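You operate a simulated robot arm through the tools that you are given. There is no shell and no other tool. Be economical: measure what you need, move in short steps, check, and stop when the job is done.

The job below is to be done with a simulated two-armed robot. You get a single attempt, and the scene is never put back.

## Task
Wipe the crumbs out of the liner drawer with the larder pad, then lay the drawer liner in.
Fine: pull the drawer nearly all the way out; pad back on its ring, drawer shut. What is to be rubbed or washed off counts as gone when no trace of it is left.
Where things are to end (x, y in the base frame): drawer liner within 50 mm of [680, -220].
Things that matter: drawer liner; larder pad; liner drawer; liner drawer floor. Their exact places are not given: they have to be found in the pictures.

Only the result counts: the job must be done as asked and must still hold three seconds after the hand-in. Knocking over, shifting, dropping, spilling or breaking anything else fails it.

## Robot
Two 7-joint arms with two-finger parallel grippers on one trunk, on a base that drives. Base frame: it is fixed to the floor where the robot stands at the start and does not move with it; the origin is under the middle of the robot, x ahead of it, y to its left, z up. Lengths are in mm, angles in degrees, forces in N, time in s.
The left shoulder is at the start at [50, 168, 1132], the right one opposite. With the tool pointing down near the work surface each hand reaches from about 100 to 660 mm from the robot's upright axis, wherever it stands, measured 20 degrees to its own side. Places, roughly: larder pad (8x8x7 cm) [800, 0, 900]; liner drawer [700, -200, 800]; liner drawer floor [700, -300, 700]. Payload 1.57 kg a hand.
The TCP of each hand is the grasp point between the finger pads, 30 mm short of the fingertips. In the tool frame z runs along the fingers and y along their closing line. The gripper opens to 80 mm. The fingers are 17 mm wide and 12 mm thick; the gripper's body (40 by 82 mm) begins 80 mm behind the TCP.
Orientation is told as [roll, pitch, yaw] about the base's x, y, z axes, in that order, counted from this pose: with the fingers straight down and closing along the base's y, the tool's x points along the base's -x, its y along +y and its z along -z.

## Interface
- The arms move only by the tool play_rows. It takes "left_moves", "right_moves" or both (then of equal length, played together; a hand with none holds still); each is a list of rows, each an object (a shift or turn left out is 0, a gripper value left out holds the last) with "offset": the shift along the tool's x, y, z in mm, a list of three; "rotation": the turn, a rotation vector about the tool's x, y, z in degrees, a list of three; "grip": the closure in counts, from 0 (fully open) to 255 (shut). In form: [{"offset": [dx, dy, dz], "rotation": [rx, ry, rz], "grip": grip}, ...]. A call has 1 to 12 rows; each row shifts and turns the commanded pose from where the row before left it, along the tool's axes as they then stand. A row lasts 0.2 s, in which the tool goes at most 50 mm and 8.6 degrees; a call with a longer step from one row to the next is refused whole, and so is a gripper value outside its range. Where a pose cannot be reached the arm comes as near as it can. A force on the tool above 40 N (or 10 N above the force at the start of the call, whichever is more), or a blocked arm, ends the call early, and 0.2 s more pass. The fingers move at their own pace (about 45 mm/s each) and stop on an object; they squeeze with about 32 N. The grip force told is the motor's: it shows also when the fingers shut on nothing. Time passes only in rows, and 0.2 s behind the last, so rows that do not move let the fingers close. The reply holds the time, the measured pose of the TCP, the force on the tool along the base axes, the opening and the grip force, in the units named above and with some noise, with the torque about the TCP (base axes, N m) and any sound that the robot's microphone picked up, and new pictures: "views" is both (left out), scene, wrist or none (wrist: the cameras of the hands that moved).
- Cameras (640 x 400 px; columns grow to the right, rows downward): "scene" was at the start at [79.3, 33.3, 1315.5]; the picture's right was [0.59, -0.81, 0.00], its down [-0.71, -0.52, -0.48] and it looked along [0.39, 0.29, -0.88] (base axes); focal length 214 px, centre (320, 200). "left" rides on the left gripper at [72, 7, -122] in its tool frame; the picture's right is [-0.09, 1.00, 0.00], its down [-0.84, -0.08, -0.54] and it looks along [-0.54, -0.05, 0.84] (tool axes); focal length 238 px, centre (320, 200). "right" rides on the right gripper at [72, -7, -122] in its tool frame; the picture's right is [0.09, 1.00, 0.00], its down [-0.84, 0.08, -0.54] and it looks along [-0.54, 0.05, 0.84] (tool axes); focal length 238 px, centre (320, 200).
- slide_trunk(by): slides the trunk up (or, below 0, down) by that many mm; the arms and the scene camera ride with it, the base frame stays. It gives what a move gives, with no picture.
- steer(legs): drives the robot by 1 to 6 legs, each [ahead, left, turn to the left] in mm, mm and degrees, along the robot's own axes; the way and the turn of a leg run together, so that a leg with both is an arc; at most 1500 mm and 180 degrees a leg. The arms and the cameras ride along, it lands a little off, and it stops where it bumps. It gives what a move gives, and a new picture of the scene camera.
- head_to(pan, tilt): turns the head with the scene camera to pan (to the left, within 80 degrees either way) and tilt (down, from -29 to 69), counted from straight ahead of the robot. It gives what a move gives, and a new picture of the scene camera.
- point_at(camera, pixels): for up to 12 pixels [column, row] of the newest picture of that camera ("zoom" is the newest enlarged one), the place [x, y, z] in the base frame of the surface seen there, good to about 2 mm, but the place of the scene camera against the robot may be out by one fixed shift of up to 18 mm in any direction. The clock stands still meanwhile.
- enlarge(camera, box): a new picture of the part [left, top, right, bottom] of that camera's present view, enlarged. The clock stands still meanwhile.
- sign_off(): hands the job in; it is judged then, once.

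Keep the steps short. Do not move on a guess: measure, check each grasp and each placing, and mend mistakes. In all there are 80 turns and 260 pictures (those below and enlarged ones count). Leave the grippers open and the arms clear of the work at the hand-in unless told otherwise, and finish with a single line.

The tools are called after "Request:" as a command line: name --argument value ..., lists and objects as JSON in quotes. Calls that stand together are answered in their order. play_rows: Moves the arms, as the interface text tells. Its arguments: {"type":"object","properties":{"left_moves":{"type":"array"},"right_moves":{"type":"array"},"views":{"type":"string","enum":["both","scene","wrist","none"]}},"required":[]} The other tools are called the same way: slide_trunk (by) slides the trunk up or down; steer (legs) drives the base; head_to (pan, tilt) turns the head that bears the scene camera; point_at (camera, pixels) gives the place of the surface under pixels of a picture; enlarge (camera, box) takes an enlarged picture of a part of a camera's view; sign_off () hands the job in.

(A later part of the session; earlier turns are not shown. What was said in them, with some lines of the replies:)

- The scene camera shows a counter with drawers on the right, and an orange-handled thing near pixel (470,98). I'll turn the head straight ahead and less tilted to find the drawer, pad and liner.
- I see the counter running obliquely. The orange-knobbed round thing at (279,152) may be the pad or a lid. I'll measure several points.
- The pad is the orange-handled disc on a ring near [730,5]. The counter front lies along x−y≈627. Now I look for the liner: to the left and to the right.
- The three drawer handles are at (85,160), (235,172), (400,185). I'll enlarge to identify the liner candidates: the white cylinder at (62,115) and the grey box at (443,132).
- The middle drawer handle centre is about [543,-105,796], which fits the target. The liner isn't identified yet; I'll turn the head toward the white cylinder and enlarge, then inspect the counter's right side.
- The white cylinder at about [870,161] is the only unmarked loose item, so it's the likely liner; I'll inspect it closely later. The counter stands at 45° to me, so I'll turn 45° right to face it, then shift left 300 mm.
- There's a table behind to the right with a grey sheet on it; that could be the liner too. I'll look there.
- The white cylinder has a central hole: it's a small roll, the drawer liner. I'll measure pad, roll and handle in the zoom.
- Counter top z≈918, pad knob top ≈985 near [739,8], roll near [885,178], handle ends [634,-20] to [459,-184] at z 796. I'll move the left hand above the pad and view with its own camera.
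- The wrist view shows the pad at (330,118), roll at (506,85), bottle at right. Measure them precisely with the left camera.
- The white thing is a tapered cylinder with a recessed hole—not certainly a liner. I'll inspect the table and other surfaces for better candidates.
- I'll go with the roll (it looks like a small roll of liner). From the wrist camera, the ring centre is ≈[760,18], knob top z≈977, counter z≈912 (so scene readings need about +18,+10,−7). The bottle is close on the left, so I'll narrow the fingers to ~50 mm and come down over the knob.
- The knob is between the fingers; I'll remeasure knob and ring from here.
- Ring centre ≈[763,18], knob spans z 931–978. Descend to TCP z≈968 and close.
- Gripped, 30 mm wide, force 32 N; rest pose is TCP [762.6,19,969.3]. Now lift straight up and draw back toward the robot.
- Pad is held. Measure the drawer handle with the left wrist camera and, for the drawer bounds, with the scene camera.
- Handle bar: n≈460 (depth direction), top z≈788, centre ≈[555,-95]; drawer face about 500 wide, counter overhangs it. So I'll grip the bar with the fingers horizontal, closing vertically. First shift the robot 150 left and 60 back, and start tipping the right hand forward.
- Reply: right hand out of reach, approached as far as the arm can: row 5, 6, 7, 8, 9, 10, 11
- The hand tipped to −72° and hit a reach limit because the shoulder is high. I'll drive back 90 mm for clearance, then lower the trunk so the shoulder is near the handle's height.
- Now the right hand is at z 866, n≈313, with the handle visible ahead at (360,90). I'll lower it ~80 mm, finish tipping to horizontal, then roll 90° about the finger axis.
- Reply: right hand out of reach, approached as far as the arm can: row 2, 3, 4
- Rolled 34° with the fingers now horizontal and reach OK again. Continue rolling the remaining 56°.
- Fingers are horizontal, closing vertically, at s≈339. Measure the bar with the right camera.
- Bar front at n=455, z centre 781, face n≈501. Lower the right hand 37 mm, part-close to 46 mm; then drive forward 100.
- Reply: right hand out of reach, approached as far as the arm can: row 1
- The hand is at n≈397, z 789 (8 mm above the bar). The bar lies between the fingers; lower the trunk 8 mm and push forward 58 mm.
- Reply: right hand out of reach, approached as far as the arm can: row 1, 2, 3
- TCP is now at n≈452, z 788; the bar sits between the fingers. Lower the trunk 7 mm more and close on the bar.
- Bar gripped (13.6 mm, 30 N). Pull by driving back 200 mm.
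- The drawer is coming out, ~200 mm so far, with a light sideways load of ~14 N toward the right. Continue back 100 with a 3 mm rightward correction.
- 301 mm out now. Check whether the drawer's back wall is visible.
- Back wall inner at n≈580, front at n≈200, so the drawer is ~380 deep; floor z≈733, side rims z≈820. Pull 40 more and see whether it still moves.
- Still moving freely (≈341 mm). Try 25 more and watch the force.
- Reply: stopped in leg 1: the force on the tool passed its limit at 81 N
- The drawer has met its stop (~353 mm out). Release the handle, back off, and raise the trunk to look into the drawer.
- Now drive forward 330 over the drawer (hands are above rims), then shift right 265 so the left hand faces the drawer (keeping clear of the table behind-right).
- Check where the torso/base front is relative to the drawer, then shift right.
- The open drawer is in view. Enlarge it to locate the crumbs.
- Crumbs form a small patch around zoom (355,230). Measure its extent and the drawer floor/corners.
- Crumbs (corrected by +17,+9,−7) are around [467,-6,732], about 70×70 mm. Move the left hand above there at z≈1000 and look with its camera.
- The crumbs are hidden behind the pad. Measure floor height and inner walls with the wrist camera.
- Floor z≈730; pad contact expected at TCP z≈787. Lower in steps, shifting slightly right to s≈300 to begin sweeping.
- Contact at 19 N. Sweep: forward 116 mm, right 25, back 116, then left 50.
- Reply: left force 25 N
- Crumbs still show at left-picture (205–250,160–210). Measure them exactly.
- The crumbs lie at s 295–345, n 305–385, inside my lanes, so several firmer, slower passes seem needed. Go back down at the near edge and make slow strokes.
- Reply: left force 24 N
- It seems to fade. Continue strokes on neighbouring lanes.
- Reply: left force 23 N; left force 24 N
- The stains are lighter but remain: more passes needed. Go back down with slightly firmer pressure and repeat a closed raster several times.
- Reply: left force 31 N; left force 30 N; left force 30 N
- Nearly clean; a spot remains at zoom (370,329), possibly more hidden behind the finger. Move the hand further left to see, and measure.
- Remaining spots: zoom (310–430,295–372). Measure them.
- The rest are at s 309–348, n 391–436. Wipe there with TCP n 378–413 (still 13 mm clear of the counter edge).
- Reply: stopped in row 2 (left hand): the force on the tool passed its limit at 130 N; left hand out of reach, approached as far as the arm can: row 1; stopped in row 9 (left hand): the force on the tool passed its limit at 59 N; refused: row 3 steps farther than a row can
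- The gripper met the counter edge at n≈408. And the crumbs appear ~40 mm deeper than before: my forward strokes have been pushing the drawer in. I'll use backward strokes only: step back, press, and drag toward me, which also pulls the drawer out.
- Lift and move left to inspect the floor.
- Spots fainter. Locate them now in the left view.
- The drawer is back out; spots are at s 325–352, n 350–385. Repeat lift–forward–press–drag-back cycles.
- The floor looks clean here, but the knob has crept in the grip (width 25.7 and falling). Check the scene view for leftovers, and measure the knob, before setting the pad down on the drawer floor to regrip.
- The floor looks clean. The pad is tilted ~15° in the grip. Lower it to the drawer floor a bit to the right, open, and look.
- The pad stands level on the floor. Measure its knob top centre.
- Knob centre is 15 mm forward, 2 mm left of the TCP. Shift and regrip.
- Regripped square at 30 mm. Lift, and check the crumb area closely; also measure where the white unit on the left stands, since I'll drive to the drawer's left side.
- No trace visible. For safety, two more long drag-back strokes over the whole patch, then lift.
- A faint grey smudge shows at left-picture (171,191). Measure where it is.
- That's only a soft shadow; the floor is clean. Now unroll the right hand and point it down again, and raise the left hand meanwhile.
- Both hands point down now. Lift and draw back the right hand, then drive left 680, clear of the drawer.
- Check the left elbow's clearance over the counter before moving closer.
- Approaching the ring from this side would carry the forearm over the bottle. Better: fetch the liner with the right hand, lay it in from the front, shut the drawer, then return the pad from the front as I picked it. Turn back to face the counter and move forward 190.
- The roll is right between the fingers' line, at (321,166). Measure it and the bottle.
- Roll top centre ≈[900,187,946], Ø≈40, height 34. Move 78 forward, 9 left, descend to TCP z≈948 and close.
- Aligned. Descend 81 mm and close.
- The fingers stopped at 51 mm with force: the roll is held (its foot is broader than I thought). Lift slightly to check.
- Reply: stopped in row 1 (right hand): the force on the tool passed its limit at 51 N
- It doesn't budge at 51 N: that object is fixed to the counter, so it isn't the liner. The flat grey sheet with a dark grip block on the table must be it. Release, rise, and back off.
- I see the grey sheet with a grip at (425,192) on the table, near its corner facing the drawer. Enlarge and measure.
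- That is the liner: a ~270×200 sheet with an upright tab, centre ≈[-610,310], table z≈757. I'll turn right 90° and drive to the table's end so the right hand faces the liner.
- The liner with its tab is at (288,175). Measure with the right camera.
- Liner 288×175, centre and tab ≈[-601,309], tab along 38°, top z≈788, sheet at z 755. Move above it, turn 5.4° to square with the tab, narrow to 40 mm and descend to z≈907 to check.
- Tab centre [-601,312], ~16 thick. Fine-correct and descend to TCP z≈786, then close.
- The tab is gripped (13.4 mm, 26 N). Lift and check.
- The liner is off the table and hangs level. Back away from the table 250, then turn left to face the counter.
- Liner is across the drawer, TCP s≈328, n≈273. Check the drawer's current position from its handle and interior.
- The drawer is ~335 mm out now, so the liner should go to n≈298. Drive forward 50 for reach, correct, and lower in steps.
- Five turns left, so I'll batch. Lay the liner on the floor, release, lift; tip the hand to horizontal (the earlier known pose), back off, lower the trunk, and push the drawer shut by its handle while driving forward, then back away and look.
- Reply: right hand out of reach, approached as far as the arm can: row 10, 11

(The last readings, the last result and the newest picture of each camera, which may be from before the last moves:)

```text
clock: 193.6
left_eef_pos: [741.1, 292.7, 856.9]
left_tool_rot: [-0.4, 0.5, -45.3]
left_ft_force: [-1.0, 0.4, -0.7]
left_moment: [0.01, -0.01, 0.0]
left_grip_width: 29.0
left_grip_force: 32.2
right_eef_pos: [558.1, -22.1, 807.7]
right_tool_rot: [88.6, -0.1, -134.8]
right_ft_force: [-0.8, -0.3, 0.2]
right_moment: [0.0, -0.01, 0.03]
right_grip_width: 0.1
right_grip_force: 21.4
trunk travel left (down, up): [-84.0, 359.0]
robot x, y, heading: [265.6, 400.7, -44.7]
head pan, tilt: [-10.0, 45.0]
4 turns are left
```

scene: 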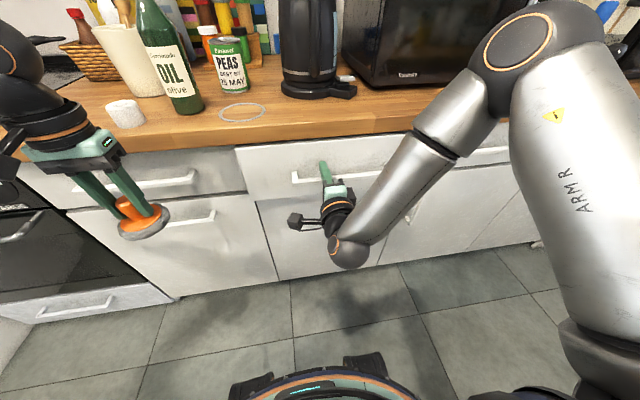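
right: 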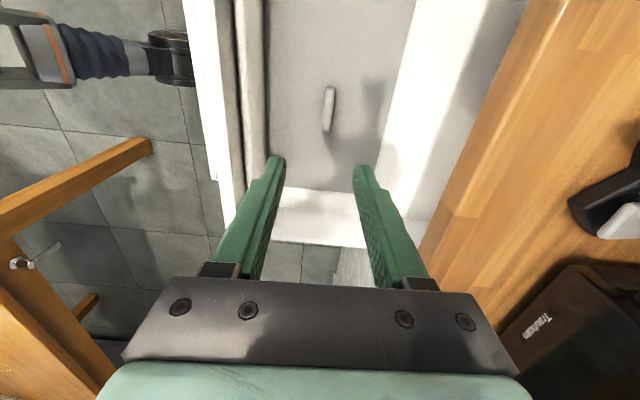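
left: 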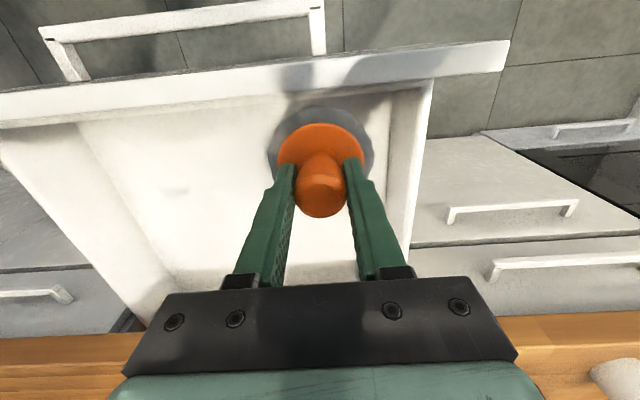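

The liner lies centred at s≈329, n≈293. The drawer is pushed nearly shut (fingertips at n≈440; face must reach ≈501). Push the remaining ~60–70 mm, back off, raise the trunk, point the right hand down and retract it, then take the robot to the original pad-picking place.

Request:
steer --legs '[[52, 0, 0]]'

Request:
steer --legs '[[20, 0, 0]]'

Request:
steer --legs '[[-150, 0, 0]]'

Request:
slide_trunk --by 216

Request:
play_rows --right_moves '[{"rotation": [8.2, 0, 0]}, {"rotation": [8.2, 0, 0]}, {"rotation": [8.2, 0, 0]}, {"rotation": [8.2, 0, 0]}, {"rotation": [8.2, 0, 0]}, {"rotation": [8.2, 0, 0]}, {"rotation": [8.2, 0, 0]}, {"rotation": [8.2, 0, 0]}, {"rotation": [8.2, 0, 0]}, {"rotation": [8.2, 0, 0]}, {"rotation": [7, 0, 0]}]' --left_moves '[{"offset": [0, 0, -20]}, {"offset": [0, 0, -20]}, {"offset": [0, 0, -20]}, {}, {}, {}, {}, {}, {}, {}, {}]' --views "none"

Request:
play_rows --right_moves '[{"offset": [0, 0, -45], "grip": 0}, {"offset": [0, 0, -45]}, {"offset": [0, -45, 0]}, {"offset": [0, -45, 0]}, {"offset": [0, -45, 0]}]' --views "none"

Request:
steer --legs '[[0, -172, 0], [165, 0, 0]]'

Request:
head_to --pan 10 --tilt 52

Request:
play_rows --left_moves '[{}]' --views "wrist"

```text
clock: 194.5
left_eef_pos: [775.9, 256.6, 856.9]
left_tool_rot: [-0.4, 0.5, -45.4]
left_ft_force: [0.5, 0.9, 0.9]
left_moment: [-0.02, 0.01, 0.0]
left_grip_width: 28.8
left_grip_force: 32.4
right_eef_pos: [595.4, -57.3, 806.6]
right_tool_rot: [88.6, -0.1, -134.9]
right_ft_force: [-0.4, 0.5, -0.3]
right_moment: [0.01, 0.02, -0.03]
right_grip_width: 0.1
right_grip_force: 21.6
trunk travel left (down, up): [-84.0, 359.0]
robot x, y, heading: [299.7, 368.1, -45.1]
head pan, tilt: [-10.0, 45.0]
```

scene: 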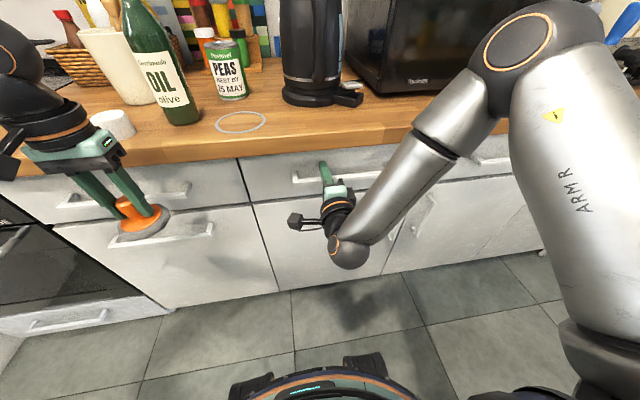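

```text
clock: 195.4
left_eef_pos: [786.1, 246.8, 856.8]
left_tool_rot: [-0.3, 0.6, -45.4]
left_ft_force: [0.3, 0.5, -0.4]
left_moment: [-0.01, 0.01, 0.0]
left_grip_width: 29.2
left_grip_force: 31.8
right_eef_pos: [601.1, -63.7, 807.3]
right_tool_rot: [88.6, -0.1, -134.9]
right_ft_force: [-3.7, 2.8, 2.7]
right_moment: [-0.08, -0.09, -0.02]
right_grip_width: 0.0
right_grip_force: 21.3
trunk travel left (down, up): [-84.0, 359.0]
robot x, y, heading: [306.0, 361.8, -44.8]
head pan, tilt: [-10.0, 45.0]
stopped in leg 1: the force on the tool passed its limit at 62 N (the readings are from after the stop); the commanded pose is now the measured one
```

scene: 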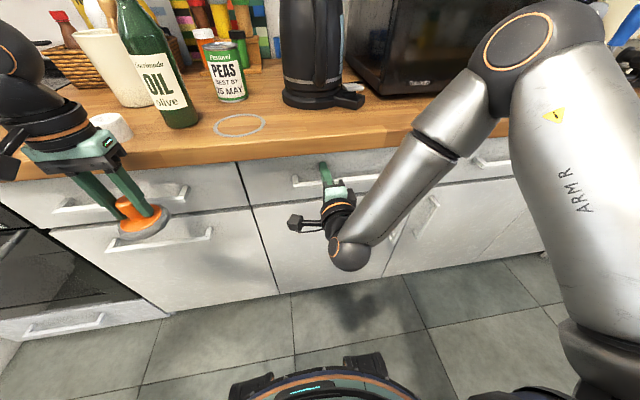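

```text
clock: 196.7
left_eef_pos: [682.8, 348.9, 856.4]
left_tool_rot: [-0.3, 0.5, -45.5]
left_ft_force: [0.0, -0.1, -0.1]
left_moment: [0.01, 0.04, -0.02]
left_grip_width: 29.1
left_grip_force: 31.9
right_eef_pos: [497.6, 38.7, 806.9]
right_tool_rot: [88.6, -0.2, -134.8]
right_ft_force: [0.3, -0.3, -0.6]
right_moment: [0.0, -0.04, 0.02]
right_grip_width: 0.0
right_grip_force: 21.2
trunk travel left (down, up): [-84.0, 359.0]
robot x, y, heading: [203.2, 461.7, -45.0]
head pan, tilt: [-10.0, 45.0]
```

scene: 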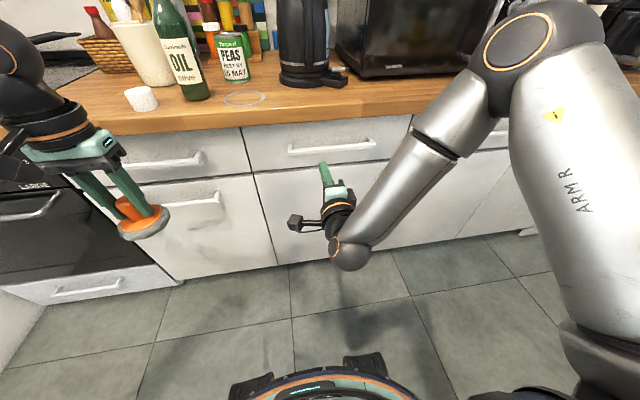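

```text
clock: 199.0
left_eef_pos: [681.6, 349.7, 1072.4]
left_tool_rot: [-0.3, 0.5, -45.6]
left_ft_force: [0.2, -0.3, 1.1]
left_moment: [0.01, 0.0, -0.02]
left_grip_width: 29.2
left_grip_force: 32.4
right_eef_pos: [497.5, 38.9, 1021.8]
right_tool_rot: [88.6, -0.1, -134.9]
right_ft_force: [0.2, 0.6, 0.2]
right_moment: [0.03, -0.01, 0.01]
right_grip_width: 0.1
right_grip_force: 21.2
trunk travel left (down, up): [-300.0, 143.0]
robot x, y, heading: [203.9, 462.3, -45.1]
head pan, tilt: [-10.0, 45.0]
```

```text
clock: 201.4
left_eef_pos: [680.4, 347.9, 1131.5]
left_tool_rot: [-0.3, 0.5, -45.5]
left_ft_force: [-0.2, 0.4, -0.4]
left_moment: [0.03, 0.03, -0.03]
left_grip_width: 28.9
left_grip_force: 31.8
right_eef_pos: [497.3, 39.7, 1022.6]
right_tool_rot: [-0.5, -0.1, -134.9]
right_ft_force: [-0.1, -0.6, -0.3]
right_moment: [0.01, 0.05, 0.03]
right_grip_width: 0.0
right_grip_force: 21.6
trunk travel left (down, up): [-300.0, 143.0]
robot x, y, heading: [206.9, 462.5, -45.1]
head pan, tilt: [-10.0, 45.0]
```

```text
clock: 202.6
left_eef_pos: [680.0, 349.6, 1131.3]
left_tool_rot: [-0.2, 0.5, -45.5]
left_ft_force: [0.6, -0.5, -0.3]
left_moment: [-0.01, -0.01, -0.02]
left_grip_width: 29.0
left_grip_force: 32.3
right_eef_pos: [401.0, 133.2, 1114.9]
right_tool_rot: [-0.4, -0.1, -135.0]
right_ft_force: [0.7, 0.1, -0.4]
right_moment: [0.01, 0.0, -0.02]
right_grip_width: 79.9
right_grip_force: 0.0
trunk travel left (down, up): [-300.0, 143.0]
robot x, y, heading: [204.8, 465.2, -45.2]
head pan, tilt: [-10.0, 45.0]
```

```text
clock: 205.8
left_eef_pos: [678.4, 115.9, 1131.7]
left_tool_rot: [-0.2, 0.5, -45.3]
left_ft_force: [0.3, -0.4, 0.3]
left_moment: [0.01, 0.0, -0.02]
left_grip_width: 29.2
left_grip_force: 32.2
right_eef_pos: [400.9, -101.4, 1114.6]
right_tool_rot: [-0.5, -0.1, -134.6]
right_ft_force: [0.5, 0.0, -1.1]
right_moment: [0.0, 0.04, 0.0]
right_grip_width: 79.9
right_grip_force: 0.0
trunk travel left (down, up): [-300.0, 143.0]
robot x, y, heading: [201.2, 228.5, -44.7]
head pan, tilt: [-10.0, 45.0]
```

scene: 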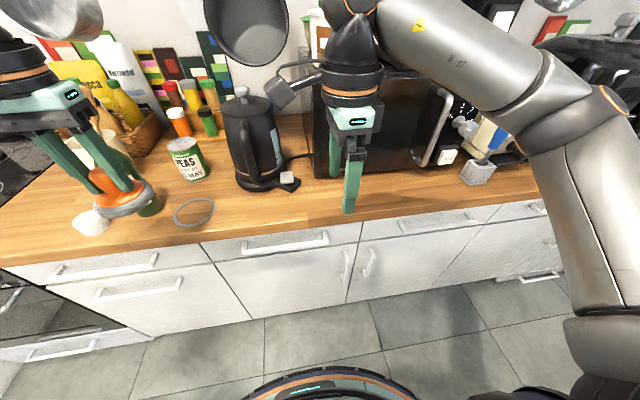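

```text
clock: 206.6
left_eef_pos: [677.3, 115.6, 1131.2]
left_tool_rot: [-0.2, 0.6, -45.2]
left_ft_force: [0.5, 0.0, -0.9]
left_moment: [-0.02, 0.0, -0.01]
left_grip_width: 29.2
left_grip_force: 32.4
right_eef_pos: [400.0, -100.5, 1115.6]
right_tool_rot: [-0.2, -0.1, -134.6]
right_ft_force: [0.3, -0.9, 0.1]
right_moment: [-0.01, 0.01, -0.03]
right_grip_width: 80.0
right_grip_force: 0.1
trunk travel left (down, up): [-300.0, 143.0]
robot x, y, heading: [199.2, 223.8, -44.8]
head pan, tilt: [10.0, 52.0]
```

scene: 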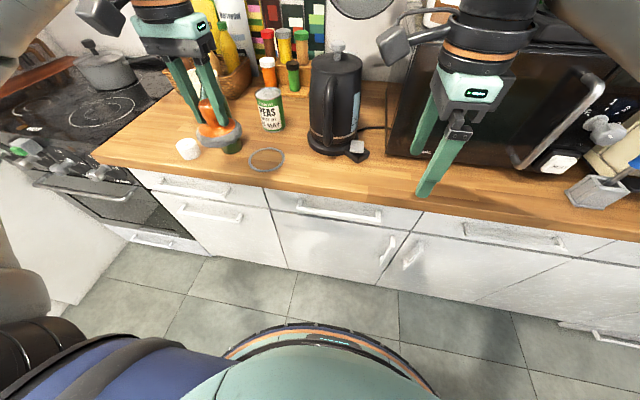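

```text
clock: 207.0
left_eef_pos: [678.5, 117.0, 1131.3]
left_tool_rot: [-0.3, 0.5, -45.3]
left_ft_force: [-0.1, -0.2, -0.6]
left_moment: [0.01, -0.03, 0.01]
left_grip_width: 29.0
left_grip_force: 32.5
right_eef_pos: [399.3, -100.2, 1113.9]
right_tool_rot: [-0.3, -0.1, -134.7]
right_ft_force: [-0.4, -0.7, -0.5]
right_moment: [-0.02, -0.05, 0.0]
right_grip_width: 80.0
right_grip_force: 0.2
trunk travel left (down, up): [-300.0, 143.0]
robot x, y, heading: [197.3, 227.1, -44.5]
head pan, tilt: [10.0, 52.0]
3 turns are left
```

left: 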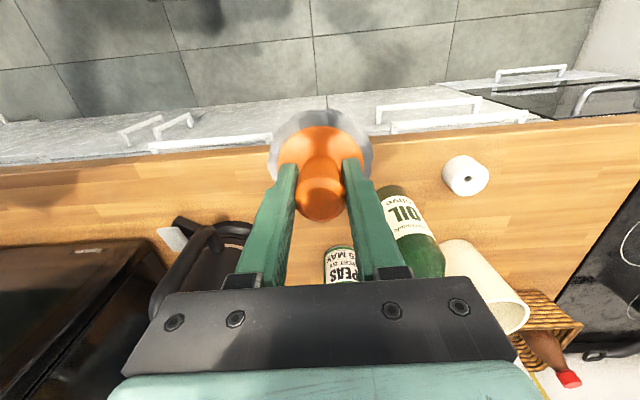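

The drawer is shut (firm stop with fingertips at the face plane n≈500; front is flush). Now the pad: go to the ring position [762.6,19], lower until contact, release, lift and look.

Request:
play_rows --left_moves '[{"offset": [-43, -3, 0]}, {"offset": [-43, -3, 0]}, {"offset": [-43, -3, 0]}, {"offset": [0, 0, 40]}, {"offset": [0, 0, 40]}, {"offset": [0, 0, 40]}, {"offset": [0, 0, 26]}, {}]' --views "wrist"

Request:
play_rows --left_moves '[{"offset": [0, 0, 6]}, {"offset": [0, 0, 4]}, {"offset": [0, 0, 3]}, {"offset": [0, 0, 2]}, {}]' --views "none"

Request:
play_rows --left_moves '[{"grip": 90}, {}, {}, {}, {"offset": [0, 0, -25]}, {"offset": [0, 0, -40]}, {"offset": [0, 0, -45]}, {"offset": [0, 0, -45]}, {"offset": [20, 0, -15]}]' --views "both"

Request:
enlarge --camera "left" --box '[240, 40, 440, 180]'

Request:
enlarge --camera "scene" --box '[180, 110, 440, 280]'

Request:
point_at --camera "scene" --pixels '[[300, 203], [325, 208], [376, 216], [330, 200], [345, 203], [310, 196], [280, 192], [420, 212], [440, 215], [250, 190]]'

```text
clock: 208.8
left_eef_pos: [761.2, 18.5, 984.1]
left_tool_rot: [-0.2, 0.4, -45.3]
left_ft_force: [0.6, 0.1, -0.9]
left_moment: [0.01, 0.02, 0.02]
left_grip_width: 29.0
left_grip_force: 31.7
right_eef_pos: [398.9, -100.4, 1115.3]
right_tool_rot: [-0.2, -0.1, -134.5]
right_ft_force: [0.3, -0.6, -0.5]
right_moment: [0.02, 0.02, -0.03]
right_grip_width: 79.8
right_grip_force: 0.0
trunk travel left (down, up): [-300.0, 143.0]
robot x, y, heading: [197.6, 225.5, -44.8]
head pan, tilt: [10.0, 52.0]
```

left: 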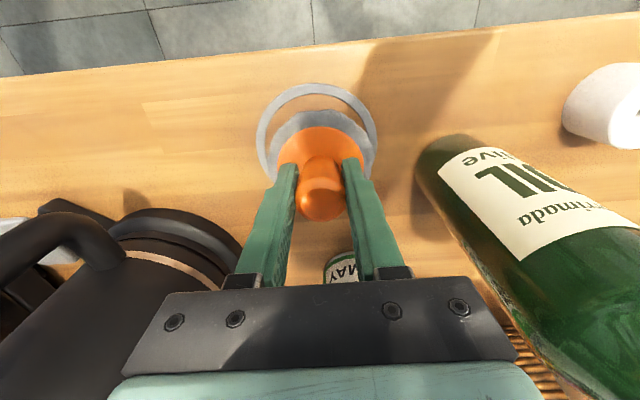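

```text
clock: 210.0
left_eef_pos: [761.6, 18.8, 969.7]
left_tool_rot: [-0.3, 0.5, -45.3]
left_ft_force: [-0.6, 0.0, -0.3]
left_moment: [0.0, -0.01, 0.0]
left_grip_width: 29.3
left_grip_force: 32.3
right_eef_pos: [399.4, -101.5, 1113.3]
right_tool_rot: [-0.3, 0.0, -134.6]
right_ft_force: [-0.2, 0.6, 0.4]
right_moment: [0.0, -0.03, 0.0]
right_grip_width: 79.8
right_grip_force: 0.0
trunk travel left (down, up): [-300.0, 143.0]
robot x, y, heading: [197.0, 228.3, -44.7]
head pan, tilt: [10.0, 52.0]
```

```text
clock: 212.0
left_eef_pos: [749.2, 33.1, 1139.7]
left_tool_rot: [-0.3, 0.5, -45.3]
left_ft_force: [0.1, 0.4, 0.5]
left_moment: [-0.02, 0.01, 0.02]
left_grip_width: 51.9
left_grip_force: 0.1
right_eef_pos: [400.1, -99.5, 1114.3]
right_tool_rot: [-0.2, -0.1, -134.6]
right_ft_force: [0.4, -0.4, 0.0]
right_moment: [-0.01, 0.0, -0.02]
right_grip_width: 80.0
right_grip_force: 0.3
trunk travel left (down, up): [-300.0, 143.0]
robot x, y, heading: [198.7, 228.0, -45.1]
head pan, tilt: [10.0, 52.0]
```

scene: 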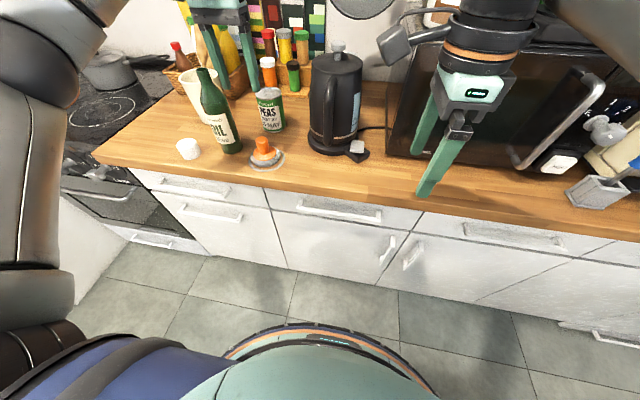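
left: 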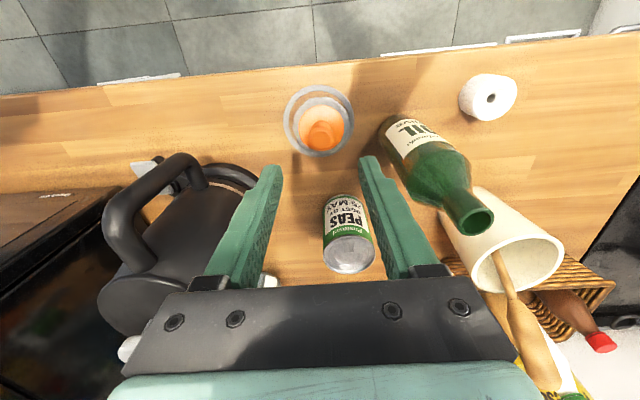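

```text
2.86 times, centred on (340, 110) of left
```

zoom: 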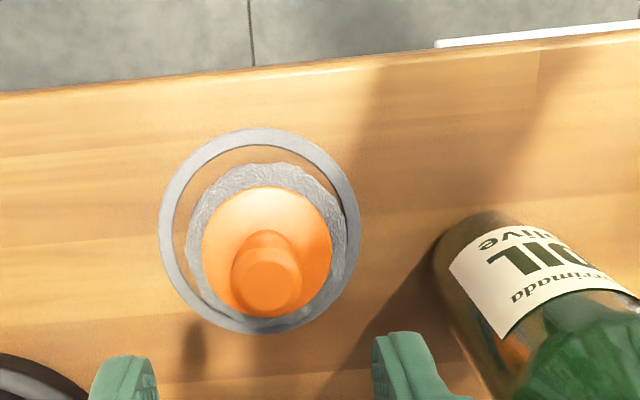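

```text
2.35 times, centred on (310, 195) of scene
```

zoom: 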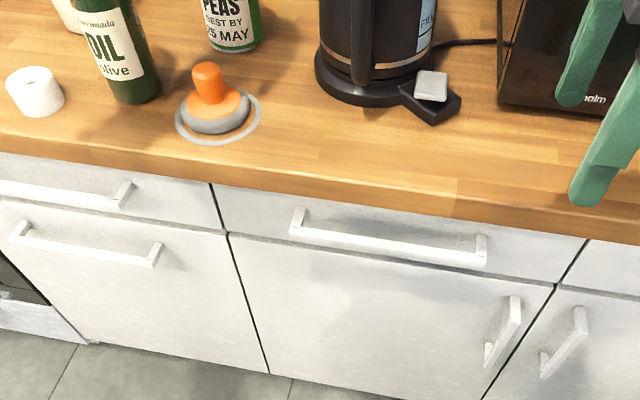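

```text
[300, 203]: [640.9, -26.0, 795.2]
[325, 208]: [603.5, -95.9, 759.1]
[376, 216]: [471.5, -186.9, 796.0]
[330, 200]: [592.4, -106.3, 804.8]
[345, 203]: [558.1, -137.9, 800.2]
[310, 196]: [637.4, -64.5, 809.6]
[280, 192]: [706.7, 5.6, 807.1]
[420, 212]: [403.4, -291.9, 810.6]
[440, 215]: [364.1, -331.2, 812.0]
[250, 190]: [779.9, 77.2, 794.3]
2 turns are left
```

The pad sits on its ring, and the drawer front is flush with its neighbours (n 492–494 vs 492–496). Draw the left hand back, clear of the work, with both grippers open.

Request:
play_rows --left_moves '[{"offset": [45, 0, -5]}, {"offset": [45, 0, -5]}, {"offset": [45, 0, -5]}, {"offset": [45, 0, 0], "grip": 0}, {"offset": [20, 0, 0]}, {}]' --views "scene"

```text
clock: 213.4
left_eef_pos: [607.6, 176.0, 1158.0]
left_tool_rot: [-0.3, 0.5, -45.2]
left_ft_force: [0.0, -1.1, 0.1]
left_moment: [-0.02, 0.03, -0.01]
left_grip_width: 80.3
left_grip_force: 0.1
right_eef_pos: [399.8, -100.6, 1115.0]
right_tool_rot: [-0.3, -0.1, -134.6]
right_ft_force: [-0.2, 0.1, 0.6]
right_moment: [-0.02, -0.01, 0.0]
right_grip_width: 80.0
right_grip_force: 0.1
trunk travel left (down, up): [-300.0, 143.0]
robot x, y, heading: [200.9, 228.3, -45.0]
head pan, tilt: [10.0, 52.0]
1 turns are left
```

scene: 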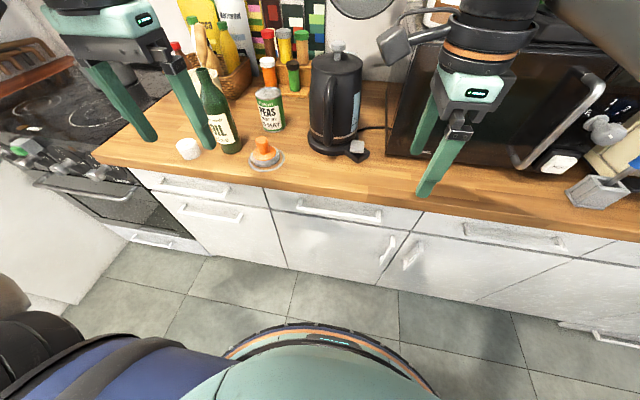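

Everything is in place: drawer shut with the liner inside, pad on its ring, arms clear and grippers open. Handing in.

Request:
sign_off

```text
The job is handed in.
```

I wiped the crumbs out until no trace showed, laid the liner in the drawer, pushed the drawer shut and put the pad back on its ring about 5 mm off centre; the liner should be within 50 mm of [680, -220], though I did not check it again after shutting.
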